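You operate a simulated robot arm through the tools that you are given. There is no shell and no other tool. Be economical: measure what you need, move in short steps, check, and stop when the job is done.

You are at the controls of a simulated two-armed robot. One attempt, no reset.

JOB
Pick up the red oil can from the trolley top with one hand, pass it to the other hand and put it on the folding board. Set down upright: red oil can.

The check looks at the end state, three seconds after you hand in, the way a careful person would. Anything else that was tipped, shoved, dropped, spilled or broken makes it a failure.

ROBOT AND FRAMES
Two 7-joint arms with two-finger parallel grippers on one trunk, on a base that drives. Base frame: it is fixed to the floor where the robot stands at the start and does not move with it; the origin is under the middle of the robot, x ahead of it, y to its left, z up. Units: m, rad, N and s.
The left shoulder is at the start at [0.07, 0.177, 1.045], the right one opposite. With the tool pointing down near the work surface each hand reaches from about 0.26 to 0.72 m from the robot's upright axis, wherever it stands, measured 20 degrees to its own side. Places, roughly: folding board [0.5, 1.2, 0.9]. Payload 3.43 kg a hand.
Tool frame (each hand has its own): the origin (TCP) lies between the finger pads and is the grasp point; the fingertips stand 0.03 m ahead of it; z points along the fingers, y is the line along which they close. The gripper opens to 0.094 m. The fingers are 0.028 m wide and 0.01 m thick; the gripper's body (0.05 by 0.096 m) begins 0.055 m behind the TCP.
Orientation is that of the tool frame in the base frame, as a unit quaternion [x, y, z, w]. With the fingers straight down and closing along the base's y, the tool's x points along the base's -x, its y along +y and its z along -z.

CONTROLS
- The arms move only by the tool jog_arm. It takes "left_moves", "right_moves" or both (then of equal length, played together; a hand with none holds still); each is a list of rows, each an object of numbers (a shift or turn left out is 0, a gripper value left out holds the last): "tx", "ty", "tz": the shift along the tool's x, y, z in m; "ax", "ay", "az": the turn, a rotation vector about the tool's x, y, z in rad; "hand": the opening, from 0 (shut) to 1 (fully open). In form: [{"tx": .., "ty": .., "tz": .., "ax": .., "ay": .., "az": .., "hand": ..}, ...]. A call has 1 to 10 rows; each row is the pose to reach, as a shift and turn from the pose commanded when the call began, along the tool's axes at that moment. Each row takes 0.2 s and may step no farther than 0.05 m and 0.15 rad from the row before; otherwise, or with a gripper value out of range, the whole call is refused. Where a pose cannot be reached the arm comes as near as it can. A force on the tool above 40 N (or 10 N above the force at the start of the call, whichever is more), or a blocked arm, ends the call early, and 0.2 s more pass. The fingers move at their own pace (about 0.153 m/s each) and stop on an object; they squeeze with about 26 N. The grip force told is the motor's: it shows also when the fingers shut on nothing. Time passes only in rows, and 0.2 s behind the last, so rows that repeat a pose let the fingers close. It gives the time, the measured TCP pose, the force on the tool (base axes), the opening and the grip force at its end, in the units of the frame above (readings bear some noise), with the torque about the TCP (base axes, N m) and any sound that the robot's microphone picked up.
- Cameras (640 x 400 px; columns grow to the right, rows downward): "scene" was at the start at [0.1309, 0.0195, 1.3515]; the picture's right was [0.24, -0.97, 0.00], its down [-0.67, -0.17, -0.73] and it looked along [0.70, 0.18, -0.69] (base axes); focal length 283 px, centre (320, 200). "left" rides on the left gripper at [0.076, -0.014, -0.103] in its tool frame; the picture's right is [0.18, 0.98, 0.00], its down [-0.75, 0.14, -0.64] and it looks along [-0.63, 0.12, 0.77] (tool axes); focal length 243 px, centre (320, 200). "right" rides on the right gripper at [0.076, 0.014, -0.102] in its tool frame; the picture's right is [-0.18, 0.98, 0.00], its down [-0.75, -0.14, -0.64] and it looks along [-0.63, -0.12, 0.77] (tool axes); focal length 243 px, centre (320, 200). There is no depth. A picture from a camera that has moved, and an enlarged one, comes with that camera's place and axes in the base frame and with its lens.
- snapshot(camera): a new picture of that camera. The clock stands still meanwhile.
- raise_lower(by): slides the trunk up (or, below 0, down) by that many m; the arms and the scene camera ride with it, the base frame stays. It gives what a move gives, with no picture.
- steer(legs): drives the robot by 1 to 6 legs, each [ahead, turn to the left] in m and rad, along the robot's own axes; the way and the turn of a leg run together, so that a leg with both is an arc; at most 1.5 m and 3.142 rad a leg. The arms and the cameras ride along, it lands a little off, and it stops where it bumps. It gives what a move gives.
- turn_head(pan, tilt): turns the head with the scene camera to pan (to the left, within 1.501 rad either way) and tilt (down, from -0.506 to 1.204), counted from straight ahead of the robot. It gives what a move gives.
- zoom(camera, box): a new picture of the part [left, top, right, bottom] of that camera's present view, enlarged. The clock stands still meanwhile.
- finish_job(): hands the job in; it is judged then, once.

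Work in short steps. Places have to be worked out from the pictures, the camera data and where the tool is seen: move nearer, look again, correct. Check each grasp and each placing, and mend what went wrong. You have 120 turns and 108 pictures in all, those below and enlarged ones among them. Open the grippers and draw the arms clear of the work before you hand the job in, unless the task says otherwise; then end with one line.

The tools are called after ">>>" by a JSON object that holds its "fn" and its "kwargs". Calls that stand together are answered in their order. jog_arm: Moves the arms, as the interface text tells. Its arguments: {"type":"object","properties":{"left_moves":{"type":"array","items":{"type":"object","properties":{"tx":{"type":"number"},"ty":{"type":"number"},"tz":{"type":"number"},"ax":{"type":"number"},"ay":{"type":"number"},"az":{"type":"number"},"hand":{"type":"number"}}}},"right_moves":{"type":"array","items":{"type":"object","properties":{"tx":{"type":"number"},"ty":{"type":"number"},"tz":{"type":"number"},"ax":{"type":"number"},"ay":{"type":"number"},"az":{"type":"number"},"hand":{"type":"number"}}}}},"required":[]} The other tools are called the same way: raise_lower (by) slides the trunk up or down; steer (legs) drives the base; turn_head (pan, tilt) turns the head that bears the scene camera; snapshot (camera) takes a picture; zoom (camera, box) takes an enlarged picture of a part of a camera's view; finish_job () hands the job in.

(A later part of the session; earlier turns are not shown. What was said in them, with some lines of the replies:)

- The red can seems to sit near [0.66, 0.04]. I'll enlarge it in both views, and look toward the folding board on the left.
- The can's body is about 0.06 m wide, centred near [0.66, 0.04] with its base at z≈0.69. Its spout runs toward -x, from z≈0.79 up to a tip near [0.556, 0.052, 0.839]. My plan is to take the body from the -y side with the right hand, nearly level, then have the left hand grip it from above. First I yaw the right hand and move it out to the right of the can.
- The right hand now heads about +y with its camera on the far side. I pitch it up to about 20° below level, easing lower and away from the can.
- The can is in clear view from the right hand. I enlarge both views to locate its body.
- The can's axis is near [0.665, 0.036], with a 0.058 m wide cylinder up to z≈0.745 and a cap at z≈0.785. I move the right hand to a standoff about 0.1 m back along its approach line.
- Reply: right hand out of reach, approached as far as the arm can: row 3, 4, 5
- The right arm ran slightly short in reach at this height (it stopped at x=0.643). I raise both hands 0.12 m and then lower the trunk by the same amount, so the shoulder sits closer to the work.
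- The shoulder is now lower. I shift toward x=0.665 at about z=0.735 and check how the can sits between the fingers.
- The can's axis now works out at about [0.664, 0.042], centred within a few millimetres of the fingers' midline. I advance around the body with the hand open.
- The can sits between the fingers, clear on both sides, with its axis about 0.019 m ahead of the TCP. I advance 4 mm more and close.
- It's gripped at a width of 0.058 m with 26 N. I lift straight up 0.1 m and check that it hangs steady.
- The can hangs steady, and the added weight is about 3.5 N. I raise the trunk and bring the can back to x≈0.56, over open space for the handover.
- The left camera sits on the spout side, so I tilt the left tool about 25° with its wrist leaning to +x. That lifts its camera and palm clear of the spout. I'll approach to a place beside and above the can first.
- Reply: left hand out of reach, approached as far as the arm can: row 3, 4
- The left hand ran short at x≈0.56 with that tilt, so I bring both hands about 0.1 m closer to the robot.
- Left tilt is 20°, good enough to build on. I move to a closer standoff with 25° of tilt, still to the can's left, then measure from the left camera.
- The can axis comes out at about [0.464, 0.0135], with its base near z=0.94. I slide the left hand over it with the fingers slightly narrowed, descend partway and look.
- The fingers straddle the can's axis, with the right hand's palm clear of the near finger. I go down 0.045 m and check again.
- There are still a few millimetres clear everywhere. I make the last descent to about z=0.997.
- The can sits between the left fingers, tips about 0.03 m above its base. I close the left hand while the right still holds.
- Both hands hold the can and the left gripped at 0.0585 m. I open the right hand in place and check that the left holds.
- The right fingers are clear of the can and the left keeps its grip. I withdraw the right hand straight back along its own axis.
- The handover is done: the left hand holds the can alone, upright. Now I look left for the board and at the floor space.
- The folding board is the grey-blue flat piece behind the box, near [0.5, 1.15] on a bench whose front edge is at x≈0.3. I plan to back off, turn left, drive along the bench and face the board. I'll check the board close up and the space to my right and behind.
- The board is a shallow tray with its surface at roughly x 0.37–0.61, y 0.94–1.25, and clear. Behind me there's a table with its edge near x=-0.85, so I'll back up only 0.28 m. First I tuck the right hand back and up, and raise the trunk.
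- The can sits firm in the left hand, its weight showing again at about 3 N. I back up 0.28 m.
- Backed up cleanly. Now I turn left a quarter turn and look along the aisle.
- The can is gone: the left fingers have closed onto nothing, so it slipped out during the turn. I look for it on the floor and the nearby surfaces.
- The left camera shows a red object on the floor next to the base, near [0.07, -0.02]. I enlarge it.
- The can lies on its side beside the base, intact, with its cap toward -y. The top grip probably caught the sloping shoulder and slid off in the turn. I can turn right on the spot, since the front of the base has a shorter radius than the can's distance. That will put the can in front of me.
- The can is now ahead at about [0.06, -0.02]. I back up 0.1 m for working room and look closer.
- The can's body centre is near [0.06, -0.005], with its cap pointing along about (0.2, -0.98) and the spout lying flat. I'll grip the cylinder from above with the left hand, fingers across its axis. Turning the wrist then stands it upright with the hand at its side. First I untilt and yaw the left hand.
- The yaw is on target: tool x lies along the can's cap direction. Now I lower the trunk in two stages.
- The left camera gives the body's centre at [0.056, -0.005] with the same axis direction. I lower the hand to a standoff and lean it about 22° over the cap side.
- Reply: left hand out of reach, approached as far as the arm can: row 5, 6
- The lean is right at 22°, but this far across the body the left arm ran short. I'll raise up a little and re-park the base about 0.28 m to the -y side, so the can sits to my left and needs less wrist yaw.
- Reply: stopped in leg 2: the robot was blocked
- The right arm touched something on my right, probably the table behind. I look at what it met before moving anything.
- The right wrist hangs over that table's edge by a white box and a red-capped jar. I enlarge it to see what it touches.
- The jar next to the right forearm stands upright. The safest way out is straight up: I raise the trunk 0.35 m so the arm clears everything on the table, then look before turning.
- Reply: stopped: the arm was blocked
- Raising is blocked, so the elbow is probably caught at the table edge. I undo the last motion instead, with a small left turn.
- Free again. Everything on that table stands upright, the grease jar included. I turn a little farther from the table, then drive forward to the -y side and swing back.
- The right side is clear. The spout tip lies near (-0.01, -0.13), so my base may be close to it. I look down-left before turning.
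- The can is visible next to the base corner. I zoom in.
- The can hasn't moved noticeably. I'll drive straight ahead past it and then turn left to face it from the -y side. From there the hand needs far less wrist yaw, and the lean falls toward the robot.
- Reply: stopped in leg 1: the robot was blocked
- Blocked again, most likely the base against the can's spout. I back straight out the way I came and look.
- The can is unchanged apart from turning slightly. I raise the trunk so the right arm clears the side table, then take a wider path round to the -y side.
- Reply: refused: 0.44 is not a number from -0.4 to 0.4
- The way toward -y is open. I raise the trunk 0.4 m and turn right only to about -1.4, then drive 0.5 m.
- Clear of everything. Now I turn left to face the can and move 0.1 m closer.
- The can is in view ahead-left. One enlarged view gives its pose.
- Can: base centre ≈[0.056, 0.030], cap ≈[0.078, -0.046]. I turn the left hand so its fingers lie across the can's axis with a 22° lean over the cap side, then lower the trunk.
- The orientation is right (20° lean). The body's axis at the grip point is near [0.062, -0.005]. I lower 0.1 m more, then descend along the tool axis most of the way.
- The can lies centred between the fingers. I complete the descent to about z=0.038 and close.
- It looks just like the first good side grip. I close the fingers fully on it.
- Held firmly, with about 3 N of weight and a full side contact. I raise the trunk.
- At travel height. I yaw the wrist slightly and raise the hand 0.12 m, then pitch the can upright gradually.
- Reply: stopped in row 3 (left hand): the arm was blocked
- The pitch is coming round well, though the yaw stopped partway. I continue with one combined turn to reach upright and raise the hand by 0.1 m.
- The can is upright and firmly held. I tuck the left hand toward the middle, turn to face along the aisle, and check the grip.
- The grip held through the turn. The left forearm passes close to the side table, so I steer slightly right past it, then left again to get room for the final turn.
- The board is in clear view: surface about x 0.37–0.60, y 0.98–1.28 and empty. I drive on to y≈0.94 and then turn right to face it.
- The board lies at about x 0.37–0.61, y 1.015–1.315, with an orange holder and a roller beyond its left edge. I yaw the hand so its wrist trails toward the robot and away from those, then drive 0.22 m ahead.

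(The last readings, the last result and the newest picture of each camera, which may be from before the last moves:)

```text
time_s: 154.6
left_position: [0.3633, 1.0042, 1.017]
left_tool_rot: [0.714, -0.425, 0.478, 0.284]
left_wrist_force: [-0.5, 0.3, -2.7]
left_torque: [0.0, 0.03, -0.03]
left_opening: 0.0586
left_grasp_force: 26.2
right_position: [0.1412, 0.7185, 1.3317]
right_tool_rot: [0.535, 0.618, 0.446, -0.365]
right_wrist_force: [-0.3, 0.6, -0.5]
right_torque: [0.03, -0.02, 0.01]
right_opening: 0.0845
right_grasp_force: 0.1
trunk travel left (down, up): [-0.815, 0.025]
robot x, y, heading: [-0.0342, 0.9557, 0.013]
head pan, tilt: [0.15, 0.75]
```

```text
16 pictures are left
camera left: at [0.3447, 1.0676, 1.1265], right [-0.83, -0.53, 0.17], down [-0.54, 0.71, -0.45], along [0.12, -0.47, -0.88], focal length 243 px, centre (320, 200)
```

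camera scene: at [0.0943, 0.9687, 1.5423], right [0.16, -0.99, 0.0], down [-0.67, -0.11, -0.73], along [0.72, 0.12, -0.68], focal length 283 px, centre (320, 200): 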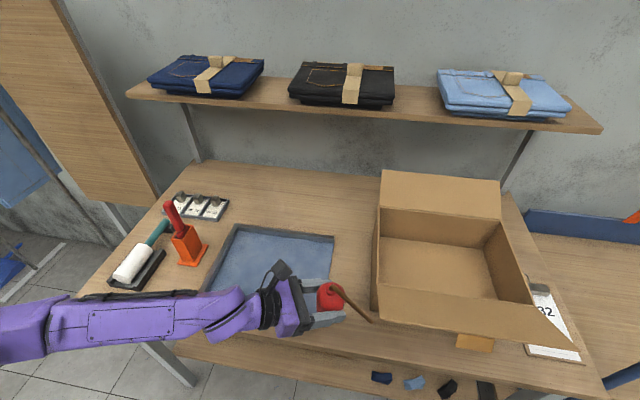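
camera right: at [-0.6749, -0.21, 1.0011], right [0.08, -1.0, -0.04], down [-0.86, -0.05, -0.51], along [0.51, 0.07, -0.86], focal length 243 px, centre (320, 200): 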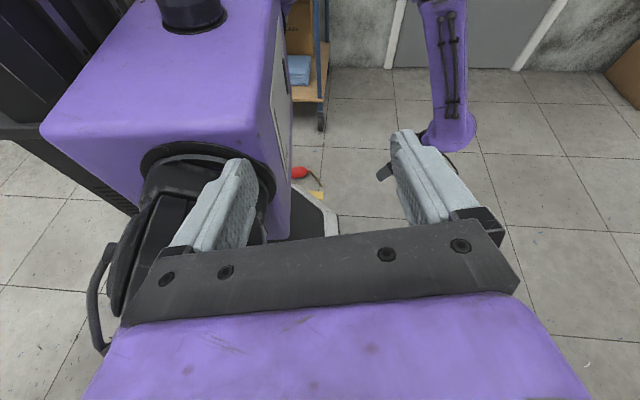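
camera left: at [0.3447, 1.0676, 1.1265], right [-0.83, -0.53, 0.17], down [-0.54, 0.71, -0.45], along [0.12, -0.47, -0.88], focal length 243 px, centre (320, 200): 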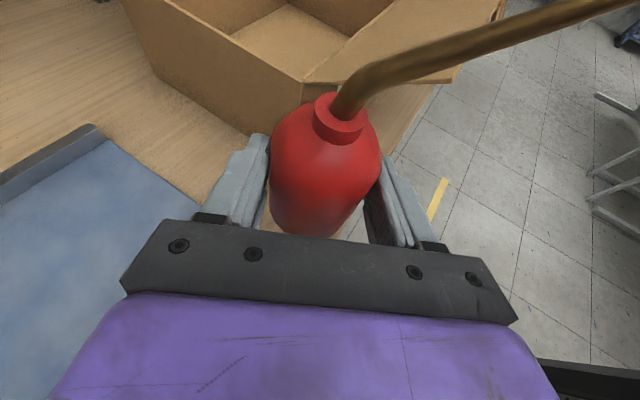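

The path over the board is clear. I move the can at this height to over the board's right-middle area, around [0.47, 1.12].

>>> {"fn": "jog_arm", "kwargs": {"left_moves": [{"tx": -0.005, "ty": -0.03, "tz": -0.011}, {"tx": -0.009, "ty": -0.06, "tz": -0.022}, {"tx": -0.014, "ty": -0.09, "tz": -0.033}, {"tx": -0.018, "ty": -0.12, "tz": -0.044}, {"tx": -0.023, "ty": -0.15, "tz": -0.055}]}}

>>> {"fn": "snapshot", "kwargs": {"camera": "scene"}}

>>> {"fn": "snapshot", "kwargs": {"camera": "left"}}

```text
time_s: 155.8
left_position: [0.4657, 1.13, 1.018]
left_tool_rot: [0.715, -0.426, 0.476, 0.285]
left_wrist_force: [-0.8, 0.8, -2.2]
left_torque: [-0.01, 0.02, -0.01]
left_opening: 0.0581
left_grasp_force: 25.7
right_position: [0.1419, 0.7197, 1.3323]
right_tool_rot: [0.535, 0.618, 0.445, -0.365]
right_wrist_force: [0.2, -0.6, 0.7]
right_torque: [0.0, 0.02, -0.03]
right_opening: 0.0842
right_grasp_force: 0.1
trunk travel left (down, up): [-0.815, 0.025]
robot x, y, heading: [-0.0357, 0.9549, 0.015]
head pan, tilt: [0.15, 0.75]
```

```text
15 pictures are left
camera scene: at [0.0963, 0.9695, 1.5421], right [0.16, -0.99, 0.0], down [-0.67, -0.11, -0.73], along [0.72, 0.12, -0.68], focal length 283 px, centre (320, 200)
```

scene: 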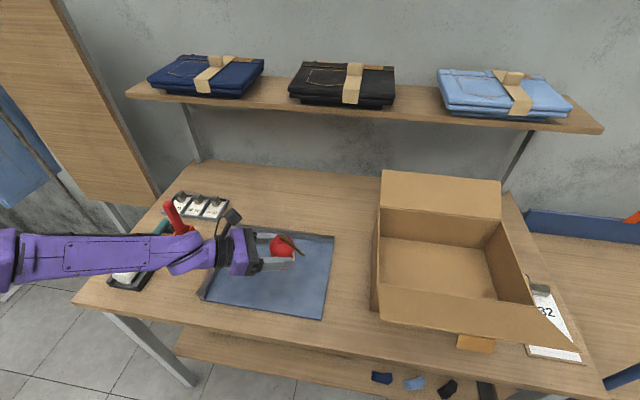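

```text
14 pictures are left
camera left: at [0.4482, 1.194, 1.1257], right [-0.83, -0.53, 0.17], down [-0.55, 0.71, -0.45], along [0.12, -0.47, -0.88], focal length 243 px, centre (320, 200)
```

left: 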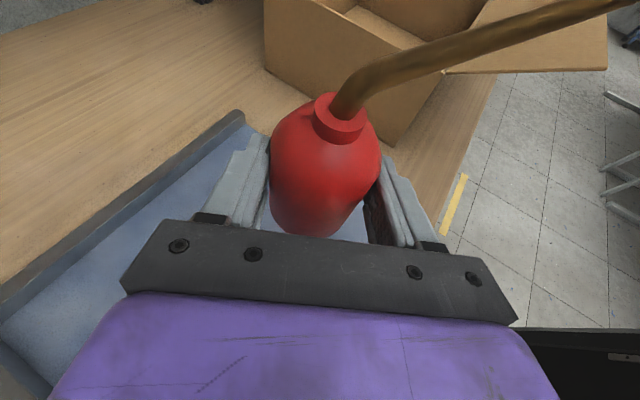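

The can is over the board. The forearm runs near the roller and orange holder on the left, so I yaw 0.3 rad more and shift 3 cm right to keep it well clear while descending.

>>> {"fn": "jog_arm", "kwargs": {"left_moves": [{"tx": 0.003, "ty": 0.005, "tz": 0.008, "ax": 0.093, "az": -0.038}, {"tx": 0.006, "ty": 0.01, "tz": 0.016, "ax": 0.185, "az": -0.076}, {"tx": 0.01, "ty": 0.0143, "tz": 0.0244, "ax": 0.278, "az": -0.114}]}}

>>> {"fn": "snapshot", "kwargs": {"camera": "scene"}}

```text
time_s: 156.6
left_position: [0.4676, 1.0985, 1.0165]
left_tool_rot: [0.77, -0.314, 0.514, 0.208]
left_wrist_force: [0.0, -0.2, -0.6]
left_torque: [0.11, 0.15, -0.01]
left_opening: 0.055
left_grasp_force: 25.5
right_position: [0.1412, 0.7173, 1.3318]
right_tool_rot: [0.534, 0.619, 0.445, -0.366]
right_wrist_force: [-0.5, 0.3, -0.5]
right_torque: [-0.03, 0.04, 0.0]
right_opening: 0.0845
right_grasp_force: 0.0
trunk travel left (down, up): [-0.815, 0.025]
robot x, y, heading: [-0.0409, 0.9586, 0.01]
head pan, tilt: [0.15, 0.75]
```

```text
13 pictures are left
camera scene: at [0.0955, 0.9678, 1.5421], right [0.16, -0.99, 0.0], down [-0.67, -0.11, -0.73], along [0.72, 0.12, -0.68], focal length 283 px, centre (320, 200)
```

scene: 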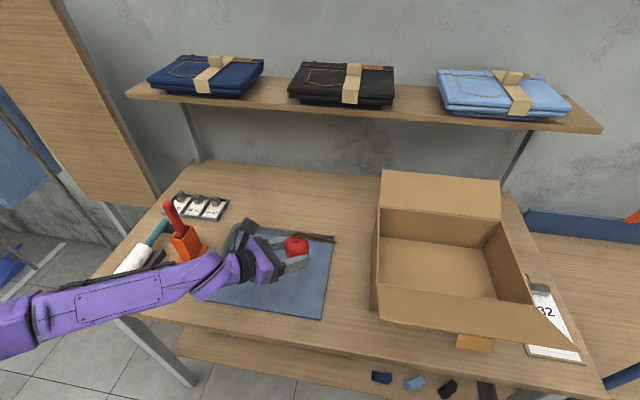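

The grip width changed slightly and the spout has turned. I check the left camera at once.

>>> {"fn": "snapshot", "kwargs": {"camera": "left"}}

>>> {"fn": "zoom", "kwargs": {"camera": "scene", "box": [230, 200, 370, 300]}}

```text
12 pictures are left
camera left: at [0.4309, 1.1527, 1.1261], right [-0.63, -0.75, 0.17], down [-0.73, 0.52, -0.45], along [0.25, -0.41, -0.88], focal length 243 px, centre (320, 200)
```

left: 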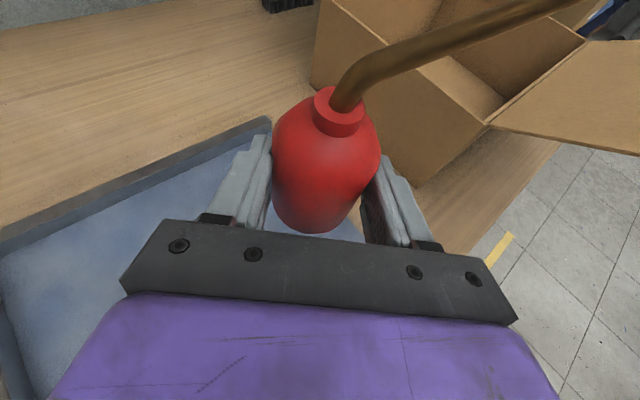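

```text
4.00 times, centred on (300, 250) of scene
camera zoom: at [0.0955, 0.9678, 1.5421], right [0.16, -0.99, 0.0], down [-0.67, -0.11, -0.73], along [0.72, 0.12, -0.68], focal length 1133 px, centre (400, 0)
```

zoom: 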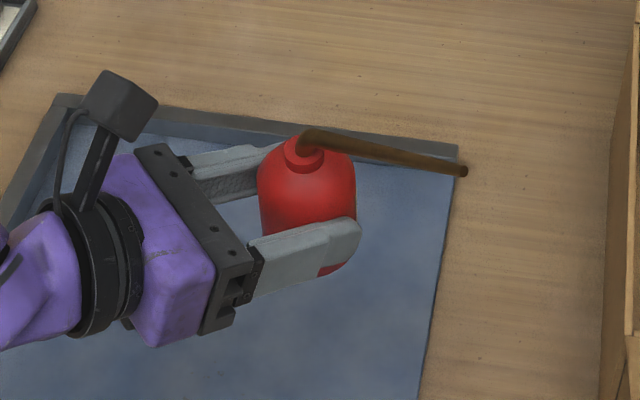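

The can is still upright in the hand but seems to have crept a few millimetres toward the fingertips. I lower it now in small, gentle steps over clear board.

>>> {"fn": "jog_arm", "kwargs": {"left_moves": [{"tx": -0.009, "tz": 0.004}, {"tx": -0.018, "tz": 0.008}, {"tx": -0.028, "tz": 0.012}, {"tx": -0.037, "tz": 0.015}, {"tx": -0.046, "tz": 0.019}]}}

>>> {"fn": "zoom", "kwargs": {"camera": "scene", "box": [230, 200, 370, 300]}}

```text
time_s: 157.8
left_position: [0.4665, 1.0969, 0.9653]
left_tool_rot: [0.77, -0.314, 0.514, 0.21]
left_wrist_force: [-0.3, 0.2, -2.8]
left_torque: [0.0, 0.04, 0.02]
left_opening: 0.0546
left_grasp_force: 26.0
right_position: [0.142, 0.7193, 1.3317]
right_tool_rot: [0.534, 0.619, 0.445, -0.365]
right_wrist_force: [0.0, -0.9, -0.3]
right_torque: [0.02, 0.02, -0.01]
right_opening: 0.0846
right_grasp_force: 0.1
trunk travel left (down, up): [-0.815, 0.025]
robot x, y, heading: [-0.0355, 0.9588, 0.011]
head pan, tilt: [0.15, 0.75]
```

```text
4.00 times, centred on (300, 250) of scene
camera zoom: at [0.0956, 0.9688, 1.5422], right [0.16, -0.99, 0.0], down [-0.67, -0.11, -0.73], along [0.72, 0.12, -0.68], focal length 1133 px, centre (400, 0)
```

zoom: 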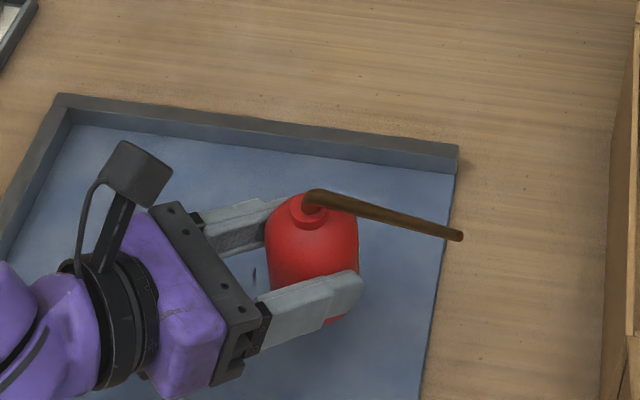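

Stable and upright. I lower another 0.015 m, then go in finer steps watching the force.

>>> {"fn": "jog_arm", "kwargs": {"left_moves": [{"tx": -0.005, "tz": 0.002}, {"tx": -0.009, "tz": 0.004}, {"tx": -0.014, "tz": 0.006}]}}

>>> {"fn": "jog_arm", "kwargs": {"left_moves": [{"tx": -0.002, "tz": 0.001}, {"tx": -0.0046, "tz": 0.0019}]}}

>>> {"fn": "zoom", "kwargs": {"camera": "scene", "box": [250, 210, 370, 300]}}

```text
time_s: 158.6
left_position: [0.4674, 1.098, 0.9508]
left_tool_rot: [0.771, -0.314, 0.514, 0.209]
left_wrist_force: [-0.9, 0.3, -2.8]
left_torque: [0.03, -0.01, -0.01]
left_opening: 0.0544
left_grasp_force: 25.9
right_position: [0.1421, 0.7181, 1.3322]
right_tool_rot: [0.535, 0.618, 0.446, -0.365]
right_wrist_force: [0.5, -0.7, 0.2]
right_torque: [0.03, 0.0, 0.0]
right_opening: 0.0841
right_grasp_force: 0.0
trunk travel left (down, up): [-0.815, 0.025]
robot x, y, heading: [-0.0365, 0.9529, 0.017]
head pan, tilt: [0.15, 0.75]
```

```text
time_s: 159.2
left_position: [0.4661, 1.0974, 0.9455]
left_tool_rot: [0.77, -0.314, 0.514, 0.209]
left_wrist_force: [-0.5, 0.1, -2.5]
left_torque: [0.05, 0.02, 0.02]
left_opening: 0.0548
left_grasp_force: 26.2
right_position: [0.1417, 0.7183, 1.3332]
right_tool_rot: [0.534, 0.619, 0.445, -0.365]
right_wrist_force: [-0.2, -0.2, 1.0]
right_torque: [0.03, -0.02, -0.02]
right_opening: 0.0846
right_grasp_force: 0.1
trunk travel left (down, up): [-0.815, 0.025]
robot x, y, heading: [-0.0352, 0.956, 0.015]
head pan, tilt: [0.15, 0.75]
```

```text
4.44 times, centred on (310, 255) of scene
camera zoom: at [0.0955, 0.9688, 1.5422], right [0.16, -0.99, 0.0], down [-0.67, -0.11, -0.73], along [0.72, 0.12, -0.68], focal length 1259 px, centre (364, -44)
```

zoom: 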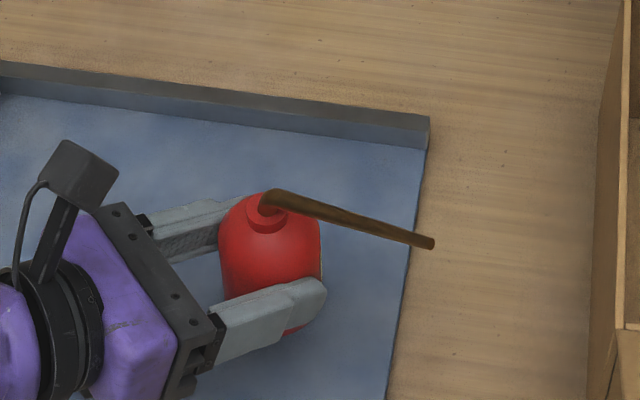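

Still hanging, since the full weight is on the hand. I continue 4 mm at a time.

>>> {"fn": "jog_arm", "kwargs": {"left_moves": [{"tx": -0.002, "tz": 0.0008}, {"tx": -0.0037, "tz": 0.0015}]}}

>>> {"fn": "jog_arm", "kwargs": {"left_moves": [{"tx": -0.002, "tz": 0.0008}, {"tx": -0.0037, "tz": 0.0015}]}}

```text
time_s: 159.8
left_position: [0.4666, 1.0973, 0.9419]
left_tool_rot: [0.771, -0.315, 0.513, 0.208]
left_wrist_force: [0.0, 0.3, -2.8]
left_torque: [0.03, 0.03, 0.01]
left_opening: 0.0546
left_grasp_force: 26.2
right_position: [0.1418, 0.7179, 1.3321]
right_tool_rot: [0.535, 0.618, 0.445, -0.366]
right_wrist_force: [-0.6, 0.2, 0.4]
right_torque: [0.02, -0.03, 0.02]
right_opening: 0.0846
right_grasp_force: 0.1
trunk travel left (down, up): [-0.815, 0.025]
robot x, y, heading: [-0.0365, 0.9538, 0.009]
head pan, tilt: [0.15, 0.75]
```

```text
time_s: 160.4
left_position: [0.4677, 1.0974, 0.9392]
left_tool_rot: [0.77, -0.314, 0.514, 0.209]
left_wrist_force: [0.3, 0.0, -2.7]
left_torque: [0.0, 0.05, 0.01]
left_opening: 0.0544
left_grasp_force: 25.8
right_position: [0.1401, 0.7184, 1.3317]
right_tool_rot: [0.535, 0.618, 0.446, -0.365]
right_wrist_force: [0.0, 0.7, -0.6]
right_torque: [0.0, 0.01, -0.02]
right_opening: 0.0847
right_grasp_force: 0.1
trunk travel left (down, up): [-0.815, 0.025]
robot x, y, heading: [-0.0391, 0.9558, 0.013]
head pan, tilt: [0.15, 0.75]
```

Still no contact at z=0.939, so I keep stepping down.

>>> {"fn": "jog_arm", "kwargs": {"left_moves": [{"tx": -0.002, "tz": 0.0008}, {"tx": -0.0037, "tz": 0.0015}]}}

>>> {"fn": "jog_arm", "kwargs": {"left_moves": [{"tx": -0.002, "tz": 0.0008}, {"tx": -0.0037, "tz": 0.0015}]}}

```text
time_s: 161.0
left_position: [0.4665, 1.0965, 0.9334]
left_tool_rot: [0.77, -0.314, 0.514, 0.209]
left_wrist_force: [0.2, -0.4, -2.2]
left_torque: [0.0, 0.03, -0.01]
left_opening: 0.0548
left_grasp_force: 26.2
right_position: [0.1407, 0.7184, 1.333]
right_tool_rot: [0.534, 0.619, 0.445, -0.366]
right_wrist_force: [-0.4, -0.9, 0.1]
right_torque: [0.01, 0.01, -0.03]
right_opening: 0.0846
right_grasp_force: 0.0
trunk travel left (down, up): [-0.815, 0.025]
robot x, y, heading: [-0.037, 0.953, 0.008]
head pan, tilt: [0.15, 0.75]
```

```text
time_s: 161.6
left_position: [0.4665, 1.0964, 0.9304]
left_tool_rot: [0.771, -0.314, 0.514, 0.209]
left_wrist_force: [0.7, 0.1, -2.4]
left_torque: [0.01, 0.05, 0.02]
left_opening: 0.0546
left_grasp_force: 26.3
right_position: [0.1397, 0.7186, 1.3335]
right_tool_rot: [0.535, 0.618, 0.446, -0.364]
right_wrist_force: [0.1, 0.2, 0.7]
right_torque: [-0.01, 0.0, 0.02]
right_opening: 0.0847
right_grasp_force: 0.1
trunk travel left (down, up): [-0.815, 0.025]
robot x, y, heading: [-0.0379, 0.9558, 0.018]
head pan, tilt: [0.15, 0.75]
```

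I take one close look at the gap beneath the can.

>>> {"fn": "zoom", "kwargs": {"camera": "scene", "box": [260, 230, 350, 300]}}

```text
5.71 times, centred on (305, 265) of scene
camera zoom: at [0.0954, 0.9689, 1.5422], right [0.16, -0.99, 0.0], down [-0.67, -0.11, -0.73], along [0.72, 0.12, -0.68], focal length 1618 px, centre (406, -171)
```

zoom: 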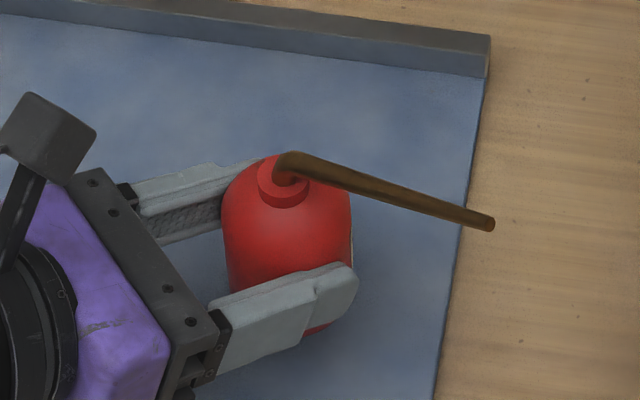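

There seems to be a small gap still. I continue in fine steps.

>>> {"fn": "jog_arm", "kwargs": {"left_moves": [{"tx": -0.002, "tz": 0.0008}, {"tx": -0.0037, "tz": 0.0015}]}}

>>> {"fn": "jog_arm", "kwargs": {"left_moves": [{"tx": -0.002, "tz": 0.0008}, {"tx": -0.0037, "tz": 0.0015}]}}

```text
time_s: 162.2
left_position: [0.467, 1.0975, 0.9262]
left_tool_rot: [0.77, -0.314, 0.514, 0.209]
left_wrist_force: [-0.9, -0.4, -2.8]
left_torque: [0.04, 0.0, 0.0]
left_opening: 0.0546
left_grasp_force: 25.6
right_position: [0.1411, 0.7188, 1.3327]
right_tool_rot: [0.534, 0.619, 0.445, -0.366]
right_wrist_force: [0.2, -0.2, 0.0]
right_torque: [0.0, -0.01, 0.01]
right_opening: 0.0846
right_grasp_force: 0.1
trunk travel left (down, up): [-0.815, 0.025]
robot x, y, heading: [-0.0419, 0.9527, 0.012]
head pan, tilt: [0.15, 0.75]
```

```text
time_s: 162.8
left_position: [0.4674, 1.0972, 0.9221]
left_tool_rot: [0.77, -0.314, 0.514, 0.209]
left_wrist_force: [0.6, 0.0, -3.0]
left_torque: [0.03, 0.04, 0.0]
left_opening: 0.0544
left_grasp_force: 25.9
right_position: [0.1415, 0.7192, 1.3329]
right_tool_rot: [0.534, 0.619, 0.445, -0.366]
right_wrist_force: [-0.4, -0.1, -0.4]
right_torque: [0.01, 0.0, 0.0]
right_opening: 0.0846
right_grasp_force: 0.0
trunk travel left (down, up): [-0.815, 0.025]
robot x, y, heading: [-0.0379, 0.9548, 0.013]
head pan, tilt: [0.15, 0.75]
```

No contact yet at z=0.922, so I step down again.

>>> {"fn": "jog_arm", "kwargs": {"left_moves": [{"tx": -0.002, "tz": 0.0008}, {"tx": -0.0037, "tz": 0.0015}]}}

>>> {"fn": "jog_arm", "kwargs": {"left_moves": [{"tx": -0.002, "tz": 0.0008}, {"tx": -0.0037, "tz": 0.0015}]}}

>>> {"fn": "zoom", "kwargs": {"camera": "scene", "box": [260, 230, 350, 300]}}

```text
time_s: 163.4
left_position: [0.4681, 1.0972, 0.919]
left_tool_rot: [0.77, -0.314, 0.514, 0.209]
left_wrist_force: [0.2, 0.3, -2.1]
left_torque: [0.0, 0.03, 0.01]
left_opening: 0.0545
left_grasp_force: 25.7
right_position: [0.1414, 0.7175, 1.3315]
right_tool_rot: [0.535, 0.619, 0.445, -0.365]
right_wrist_force: [0.1, 0.6, 0.8]
right_torque: [0.0, -0.03, 0.04]
right_opening: 0.0843
right_grasp_force: 0.1
trunk travel left (down, up): [-0.815, 0.025]
robot x, y, heading: [-0.0347, 0.954, 0.013]
head pan, tilt: [0.15, 0.75]
```

```text
time_s: 164.0
left_position: [0.4668, 1.0982, 0.9153]
left_tool_rot: [0.771, -0.314, 0.514, 0.209]
left_wrist_force: [0.1, 0.3, -1.9]
left_torque: [0.02, 0.01, -0.03]
left_opening: 0.0544
left_grasp_force: 26.1
right_position: [0.1404, 0.7184, 1.3329]
right_tool_rot: [0.535, 0.618, 0.446, -0.365]
right_wrist_force: [0.2, -0.1, 1.0]
right_torque: [0.0, 0.01, -0.03]
right_opening: 0.0845
right_grasp_force: 0.1
trunk travel left (down, up): [-0.815, 0.025]
robot x, y, heading: [-0.0364, 0.9564, 0.011]
head pan, tilt: [0.15, 0.75]
```

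```text
5.71 times, centred on (305, 265) of scene
camera zoom: at [0.0955, 0.9688, 1.5422], right [0.16, -0.99, 0.0], down [-0.67, -0.11, -0.73], along [0.72, 0.12, -0.68], focal length 1618 px, centre (406, -171)
```

zoom: 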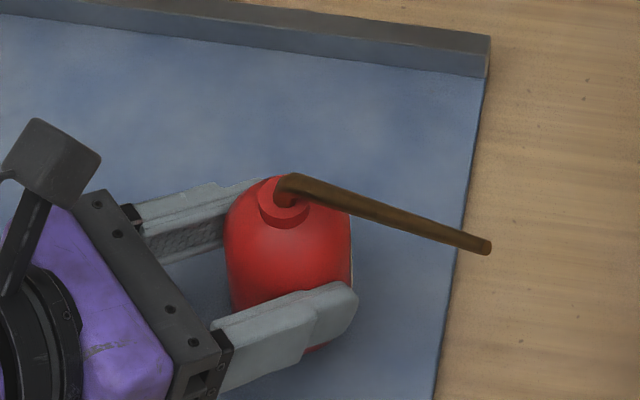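

Getting close, with the shadow converging on the base. Two more fine steps.

>>> {"fn": "jog_arm", "kwargs": {"left_moves": [{"tx": -0.002, "tz": 0.0008}, {"tx": -0.0037, "tz": 0.0015}]}}

>>> {"fn": "jog_arm", "kwargs": {"left_moves": [{"tx": -0.002, "tz": 0.0008}, {"tx": -0.0037, "tz": 0.0015}]}}

>>> {"fn": "jog_arm", "kwargs": {"left_moves": [{"tx": -0.001, "tz": 0.0004}, {"tx": -0.002, "tz": 0.0008}]}}

```text
time_s: 164.6
left_position: [0.4669, 1.0972, 0.9108]
left_tool_rot: [0.77, -0.314, 0.514, 0.209]
left_wrist_force: [0.3, 0.5, -2.5]
left_torque: [0.07, 0.02, -0.02]
left_opening: 0.0547
left_grasp_force: 25.8
right_position: [0.1404, 0.7187, 1.3321]
right_tool_rot: [0.535, 0.619, 0.445, -0.365]
right_wrist_force: [0.1, -0.1, -0.2]
right_torque: [0.0, 0.01, -0.03]
right_opening: 0.0842
right_grasp_force: 0.0
trunk travel left (down, up): [-0.815, 0.025]
robot x, y, heading: [-0.0346, 0.9566, 0.013]
head pan, tilt: [0.15, 0.75]
```

```text
time_s: 165.2
left_position: [0.4673, 1.0982, 0.9076]
left_tool_rot: [0.77, -0.314, 0.514, 0.209]
left_wrist_force: [-0.2, 0.8, -1.7]
left_torque: [0.02, 0.02, 0.0]
left_opening: 0.0544
left_grasp_force: 25.7
right_position: [0.1411, 0.7185, 1.3317]
right_tool_rot: [0.534, 0.619, 0.445, -0.365]
right_wrist_force: [-0.3, -0.6, 0.2]
right_torque: [0.02, 0.04, 0.01]
right_opening: 0.0845
right_grasp_force: 0.2
trunk travel left (down, up): [-0.815, 0.025]
robot x, y, heading: [-0.0354, 0.9531, 0.012]
head pan, tilt: [0.15, 0.75]
```

```text
time_s: 165.8
left_position: [0.4666, 1.0988, 0.9049]
left_tool_rot: [0.771, -0.314, 0.513, 0.209]
left_wrist_force: [0.2, 0.5, -2.1]
left_torque: [0.05, 0.03, 0.04]
left_opening: 0.0545
left_grasp_force: 25.1
right_position: [0.1416, 0.7196, 1.3326]
right_tool_rot: [0.535, 0.619, 0.445, -0.365]
right_wrist_force: [-1.3, 1.0, 0.4]
right_torque: [-0.02, -0.01, 0.02]
right_opening: 0.0846
right_grasp_force: 0.2
trunk travel left (down, up): [-0.815, 0.025]
robot x, y, heading: [-0.0382, 0.9554, 0.012]
head pan, tilt: [0.15, 0.75]
```

Two-view estimates put the board surface near z≈0.865, so contact should come around TCP z≈0.90. I continue gently.

>>> {"fn": "jog_arm", "kwargs": {"left_moves": [{"tx": -0.0014, "tz": 0.0006}, {"tx": -0.0028, "tz": 0.0011}]}}

>>> {"fn": "jog_arm", "kwargs": {"left_moves": [{"tx": -0.0014, "tz": 0.0006}, {"tx": -0.0028, "tz": 0.0011}]}}

>>> {"fn": "zoom", "kwargs": {"camera": "scene", "box": [260, 235, 350, 305]}}

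```text
time_s: 166.4
left_position: [0.4669, 1.0993, 0.9037]
left_tool_rot: [0.769, -0.315, 0.515, 0.21]
left_wrist_force: [2.4, 0.9, 7.8]
left_torque: [-0.29, -0.3, 0.11]
left_opening: 0.0545
left_grasp_force: 25.8
right_position: [0.1406, 0.7185, 1.3319]
right_tool_rot: [0.535, 0.619, 0.445, -0.365]
right_wrist_force: [-0.6, -0.7, -0.8]
right_torque: [0.0, -0.01, -0.01]
right_opening: 0.0845
right_grasp_force: 0.1
trunk travel left (down, up): [-0.815, 0.025]
robot x, y, heading: [-0.0388, 0.9553, 0.007]
head pan, tilt: [0.15, 0.75]
```

```text
time_s: 167.0
left_position: [0.4665, 1.0993, 0.9018]
left_tool_rot: [0.769, -0.315, 0.516, 0.209]
left_wrist_force: [3.6, 3.6, 21.1]
left_torque: [-0.32, -0.28, 0.25]
left_opening: 0.0547
left_grasp_force: 26.0
right_position: [0.1398, 0.7174, 1.3338]
right_tool_rot: [0.533, 0.619, 0.445, -0.366]
right_wrist_force: [-0.3, 1.0, 0.0]
right_torque: [-0.01, 0.02, 0.01]
right_opening: 0.0847
right_grasp_force: 0.0
trunk travel left (down, up): [-0.815, 0.025]
robot x, y, heading: [-0.034, 0.9552, 0.012]
head pan, tilt: [0.15, 0.75]
```

```text
5.71 times, centred on (305, 270) of scene
camera zoom: at [0.0929, 0.9683, 1.5427], right [0.16, -0.99, 0.0], down [-0.67, -0.11, -0.73], along [0.72, 0.12, -0.68], focal length 1618 px, centre (406, -200)
```

zoom: 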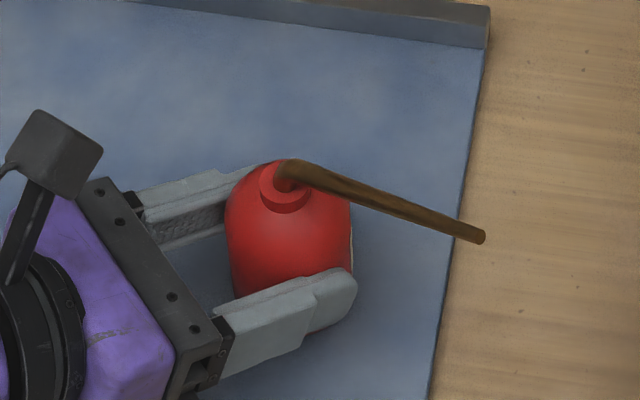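

Contact: the force rose to 21 N. I back off 2.5 mm to take the load away, then open the fingers slowly.

>>> {"fn": "jog_arm", "kwargs": {"left_moves": [{"tx": 0.0014, "tz": -0.0006}, {"tx": 0.0024, "tz": -0.001}]}}

>>> {"fn": "jog_arm", "kwargs": {"left_moves": [{"hand": 0.6}, {"hand": 0.64}, {"hand": 0.7}, {"hand": 0.8}, {"hand": 0.9}, {"hand": 1.0}]}}

>>> {"fn": "zoom", "kwargs": {"camera": "scene", "box": [260, 235, 350, 305]}}

```text
time_s: 167.6
left_position: [0.4655, 1.0986, 0.9005]
left_tool_rot: [0.77, -0.314, 0.514, 0.209]
left_wrist_force: [4.9, 1.5, 14.5]
left_torque: [-0.42, -0.61, 0.19]
left_opening: 0.0544
left_grasp_force: 26.3
right_position: [0.1405, 0.7191, 1.3327]
right_tool_rot: [0.535, 0.619, 0.445, -0.365]
right_wrist_force: [-0.6, -0.2, -0.7]
right_torque: [-0.01, 0.0, -0.02]
right_opening: 0.0847
right_grasp_force: 0.1
trunk travel left (down, up): [-0.815, 0.025]
robot x, y, heading: [-0.0364, 0.9564, 0.01]
head pan, tilt: [0.15, 0.75]
```

```text
time_s: 169.0
left_position: [0.466, 1.0982, 0.9014]
left_tool_rot: [0.771, -0.314, 0.514, 0.209]
left_wrist_force: [0.5, -0.7, 0.9]
left_torque: [0.04, -0.02, 0.0]
left_opening: 0.0939
left_grasp_force: 0.2
right_position: [0.1409, 0.7183, 1.3326]
right_tool_rot: [0.535, 0.618, 0.445, -0.365]
right_wrist_force: [0.5, 0.2, -0.7]
right_torque: [0.03, 0.0, 0.01]
right_opening: 0.0848
right_grasp_force: 0.0
trunk travel left (down, up): [-0.815, 0.025]
robot x, y, heading: [-0.0385, 0.954, 0.013]
head pan, tilt: [0.15, 0.75]
```

```text
5.71 times, centred on (305, 270) of scene
camera zoom: at [0.0951, 0.9688, 1.5423], right [0.16, -0.99, 0.0], down [-0.67, -0.11, -0.73], along [0.72, 0.12, -0.68], focal length 1618 px, centre (406, -200)
```

zoom: 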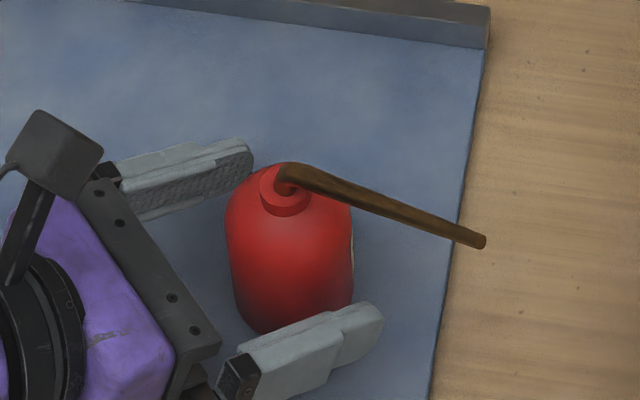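

Released, and the can stands upright on the board. I withdraw straight back along the tool axis, then up.

>>> {"fn": "jog_arm", "kwargs": {"left_moves": [{"tz": -0.02}, {"tz": -0.045}, {"tz": -0.07}, {"tz": -0.095}, {"tx": 0.03, "tz": -0.11}, {"tx": 0.06, "tz": -0.12}, {"tx": 0.1, "tz": -0.13}]}}

>>> {"fn": "snapshot", "kwargs": {"camera": "scene"}}

```text
time_s: 170.6
left_position: [0.4087, 1.1535, 1.0458]
left_tool_rot: [0.77, -0.315, 0.514, 0.209]
left_wrist_force: [-0.3, -0.5, 0.4]
left_torque: [-0.01, -0.02, -0.01]
left_opening: 0.0937
left_grasp_force: 0.0
right_position: [0.1399, 0.718, 1.3324]
right_tool_rot: [0.534, 0.619, 0.445, -0.365]
right_wrist_force: [0.8, 0.1, -0.9]
right_torque: [-0.03, -0.01, 0.02]
right_opening: 0.0846
right_grasp_force: 0.1
trunk travel left (down, up): [-0.815, 0.025]
robot x, y, heading: [-0.0376, 0.9572, 0.011]
head pan, tilt: [0.15, 0.75]
```

```text
4 pictures are left
camera scene: at [0.0943, 0.9684, 1.5423], right [0.16, -0.99, 0.0], down [-0.67, -0.11, -0.73], along [0.72, 0.12, -0.68], focal length 283 px, centre (320, 200)
```

scene: 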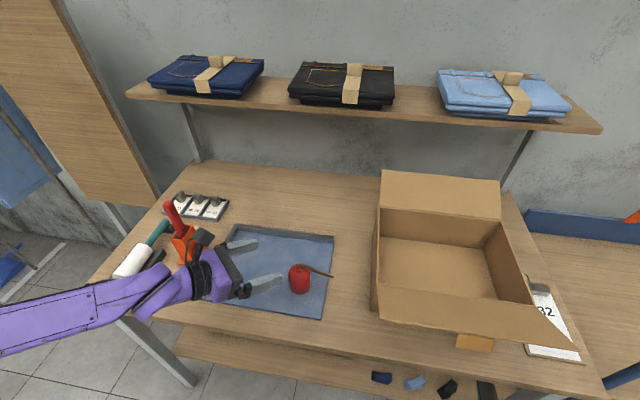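

The can stands upright on the board and nothing else on the bench has moved. I lift the hand a little more and back the robot 0.2 m off the bench.

>>> {"fn": "jog_arm", "kwargs": {"left_moves": [{"tx": 0.03, "tz": -0.012}, {"tx": 0.055, "tz": -0.023}]}}

>>> {"fn": "steer", "kwargs": {"legs": [[-0.2, 0]]}}

>>> {"fn": "snapshot", "kwargs": {"camera": "scene"}}

```text
time_s: 171.2
left_position: [0.4087, 1.1558, 1.1088]
left_tool_rot: [0.77, -0.314, 0.514, 0.209]
left_wrist_force: [0.7, 0.3, -0.5]
left_torque: [0.01, 0.0, 0.0]
left_opening: 0.094
left_grasp_force: 0.0
right_position: [0.14, 0.7173, 1.3319]
right_tool_rot: [0.535, 0.619, 0.446, -0.364]
right_wrist_force: [0.0, -0.2, 0.0]
right_torque: [0.02, -0.01, 0.03]
right_opening: 0.0847
right_grasp_force: 0.1
trunk travel left (down, up): [-0.815, 0.025]
robot x, y, heading: [-0.0384, 0.9572, 0.015]
head pan, tilt: [0.15, 0.75]
```

```text
time_s: 172.8
left_position: [0.2033, 1.1522, 1.1077]
left_tool_rot: [0.77, -0.314, 0.514, 0.21]
left_wrist_force: [-0.1, -0.8, 1.2]
left_torque: [0.02, 0.01, 0.02]
left_opening: 0.094
left_grasp_force: 0.1
right_position: [-0.0653, 0.7158, 1.333]
right_tool_rot: [0.535, 0.618, 0.445, -0.365]
right_wrist_force: [0.6, -0.3, 0.2]
right_torque: [0.01, -0.03, 0.02]
right_opening: 0.0846
right_grasp_force: 0.0
trunk travel left (down, up): [-0.815, 0.025]
robot x, y, heading: [-0.2446, 0.954, 0.013]
head pan, tilt: [0.15, 0.75]
```

```text
3 pictures are left
camera scene: at [-0.1102, 0.9662, 1.5421], right [0.16, -0.99, 0.0], down [-0.67, -0.11, -0.73], along [0.72, 0.12, -0.68], focal length 283 px, centre (320, 200)
```

scene: 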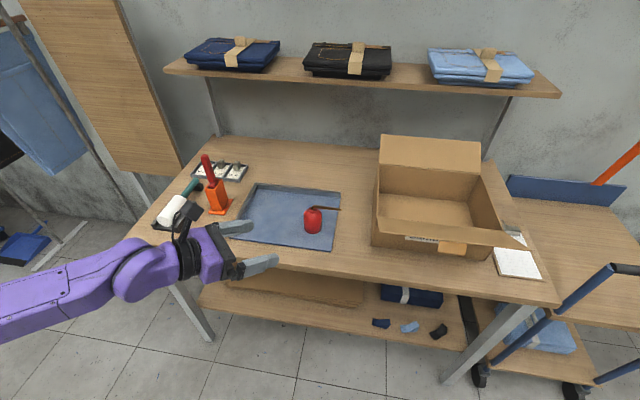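

The can stands upright on the folding board, both grippers are open and the arms are clear, so I hand the job in.

>>> {"fn": "finish_job", "kwargs": {}}

```text
The job is handed in.
```

The red oil can is standing upright on the folding board after a right-to-left handover, but it fell to the floor during a turn, so I picked it up again with the left hand. While getting round to it, my right arm caught on the side table next to the grease jar; I saw nothing tipped there, but I can't rule out that the jar was nudged.
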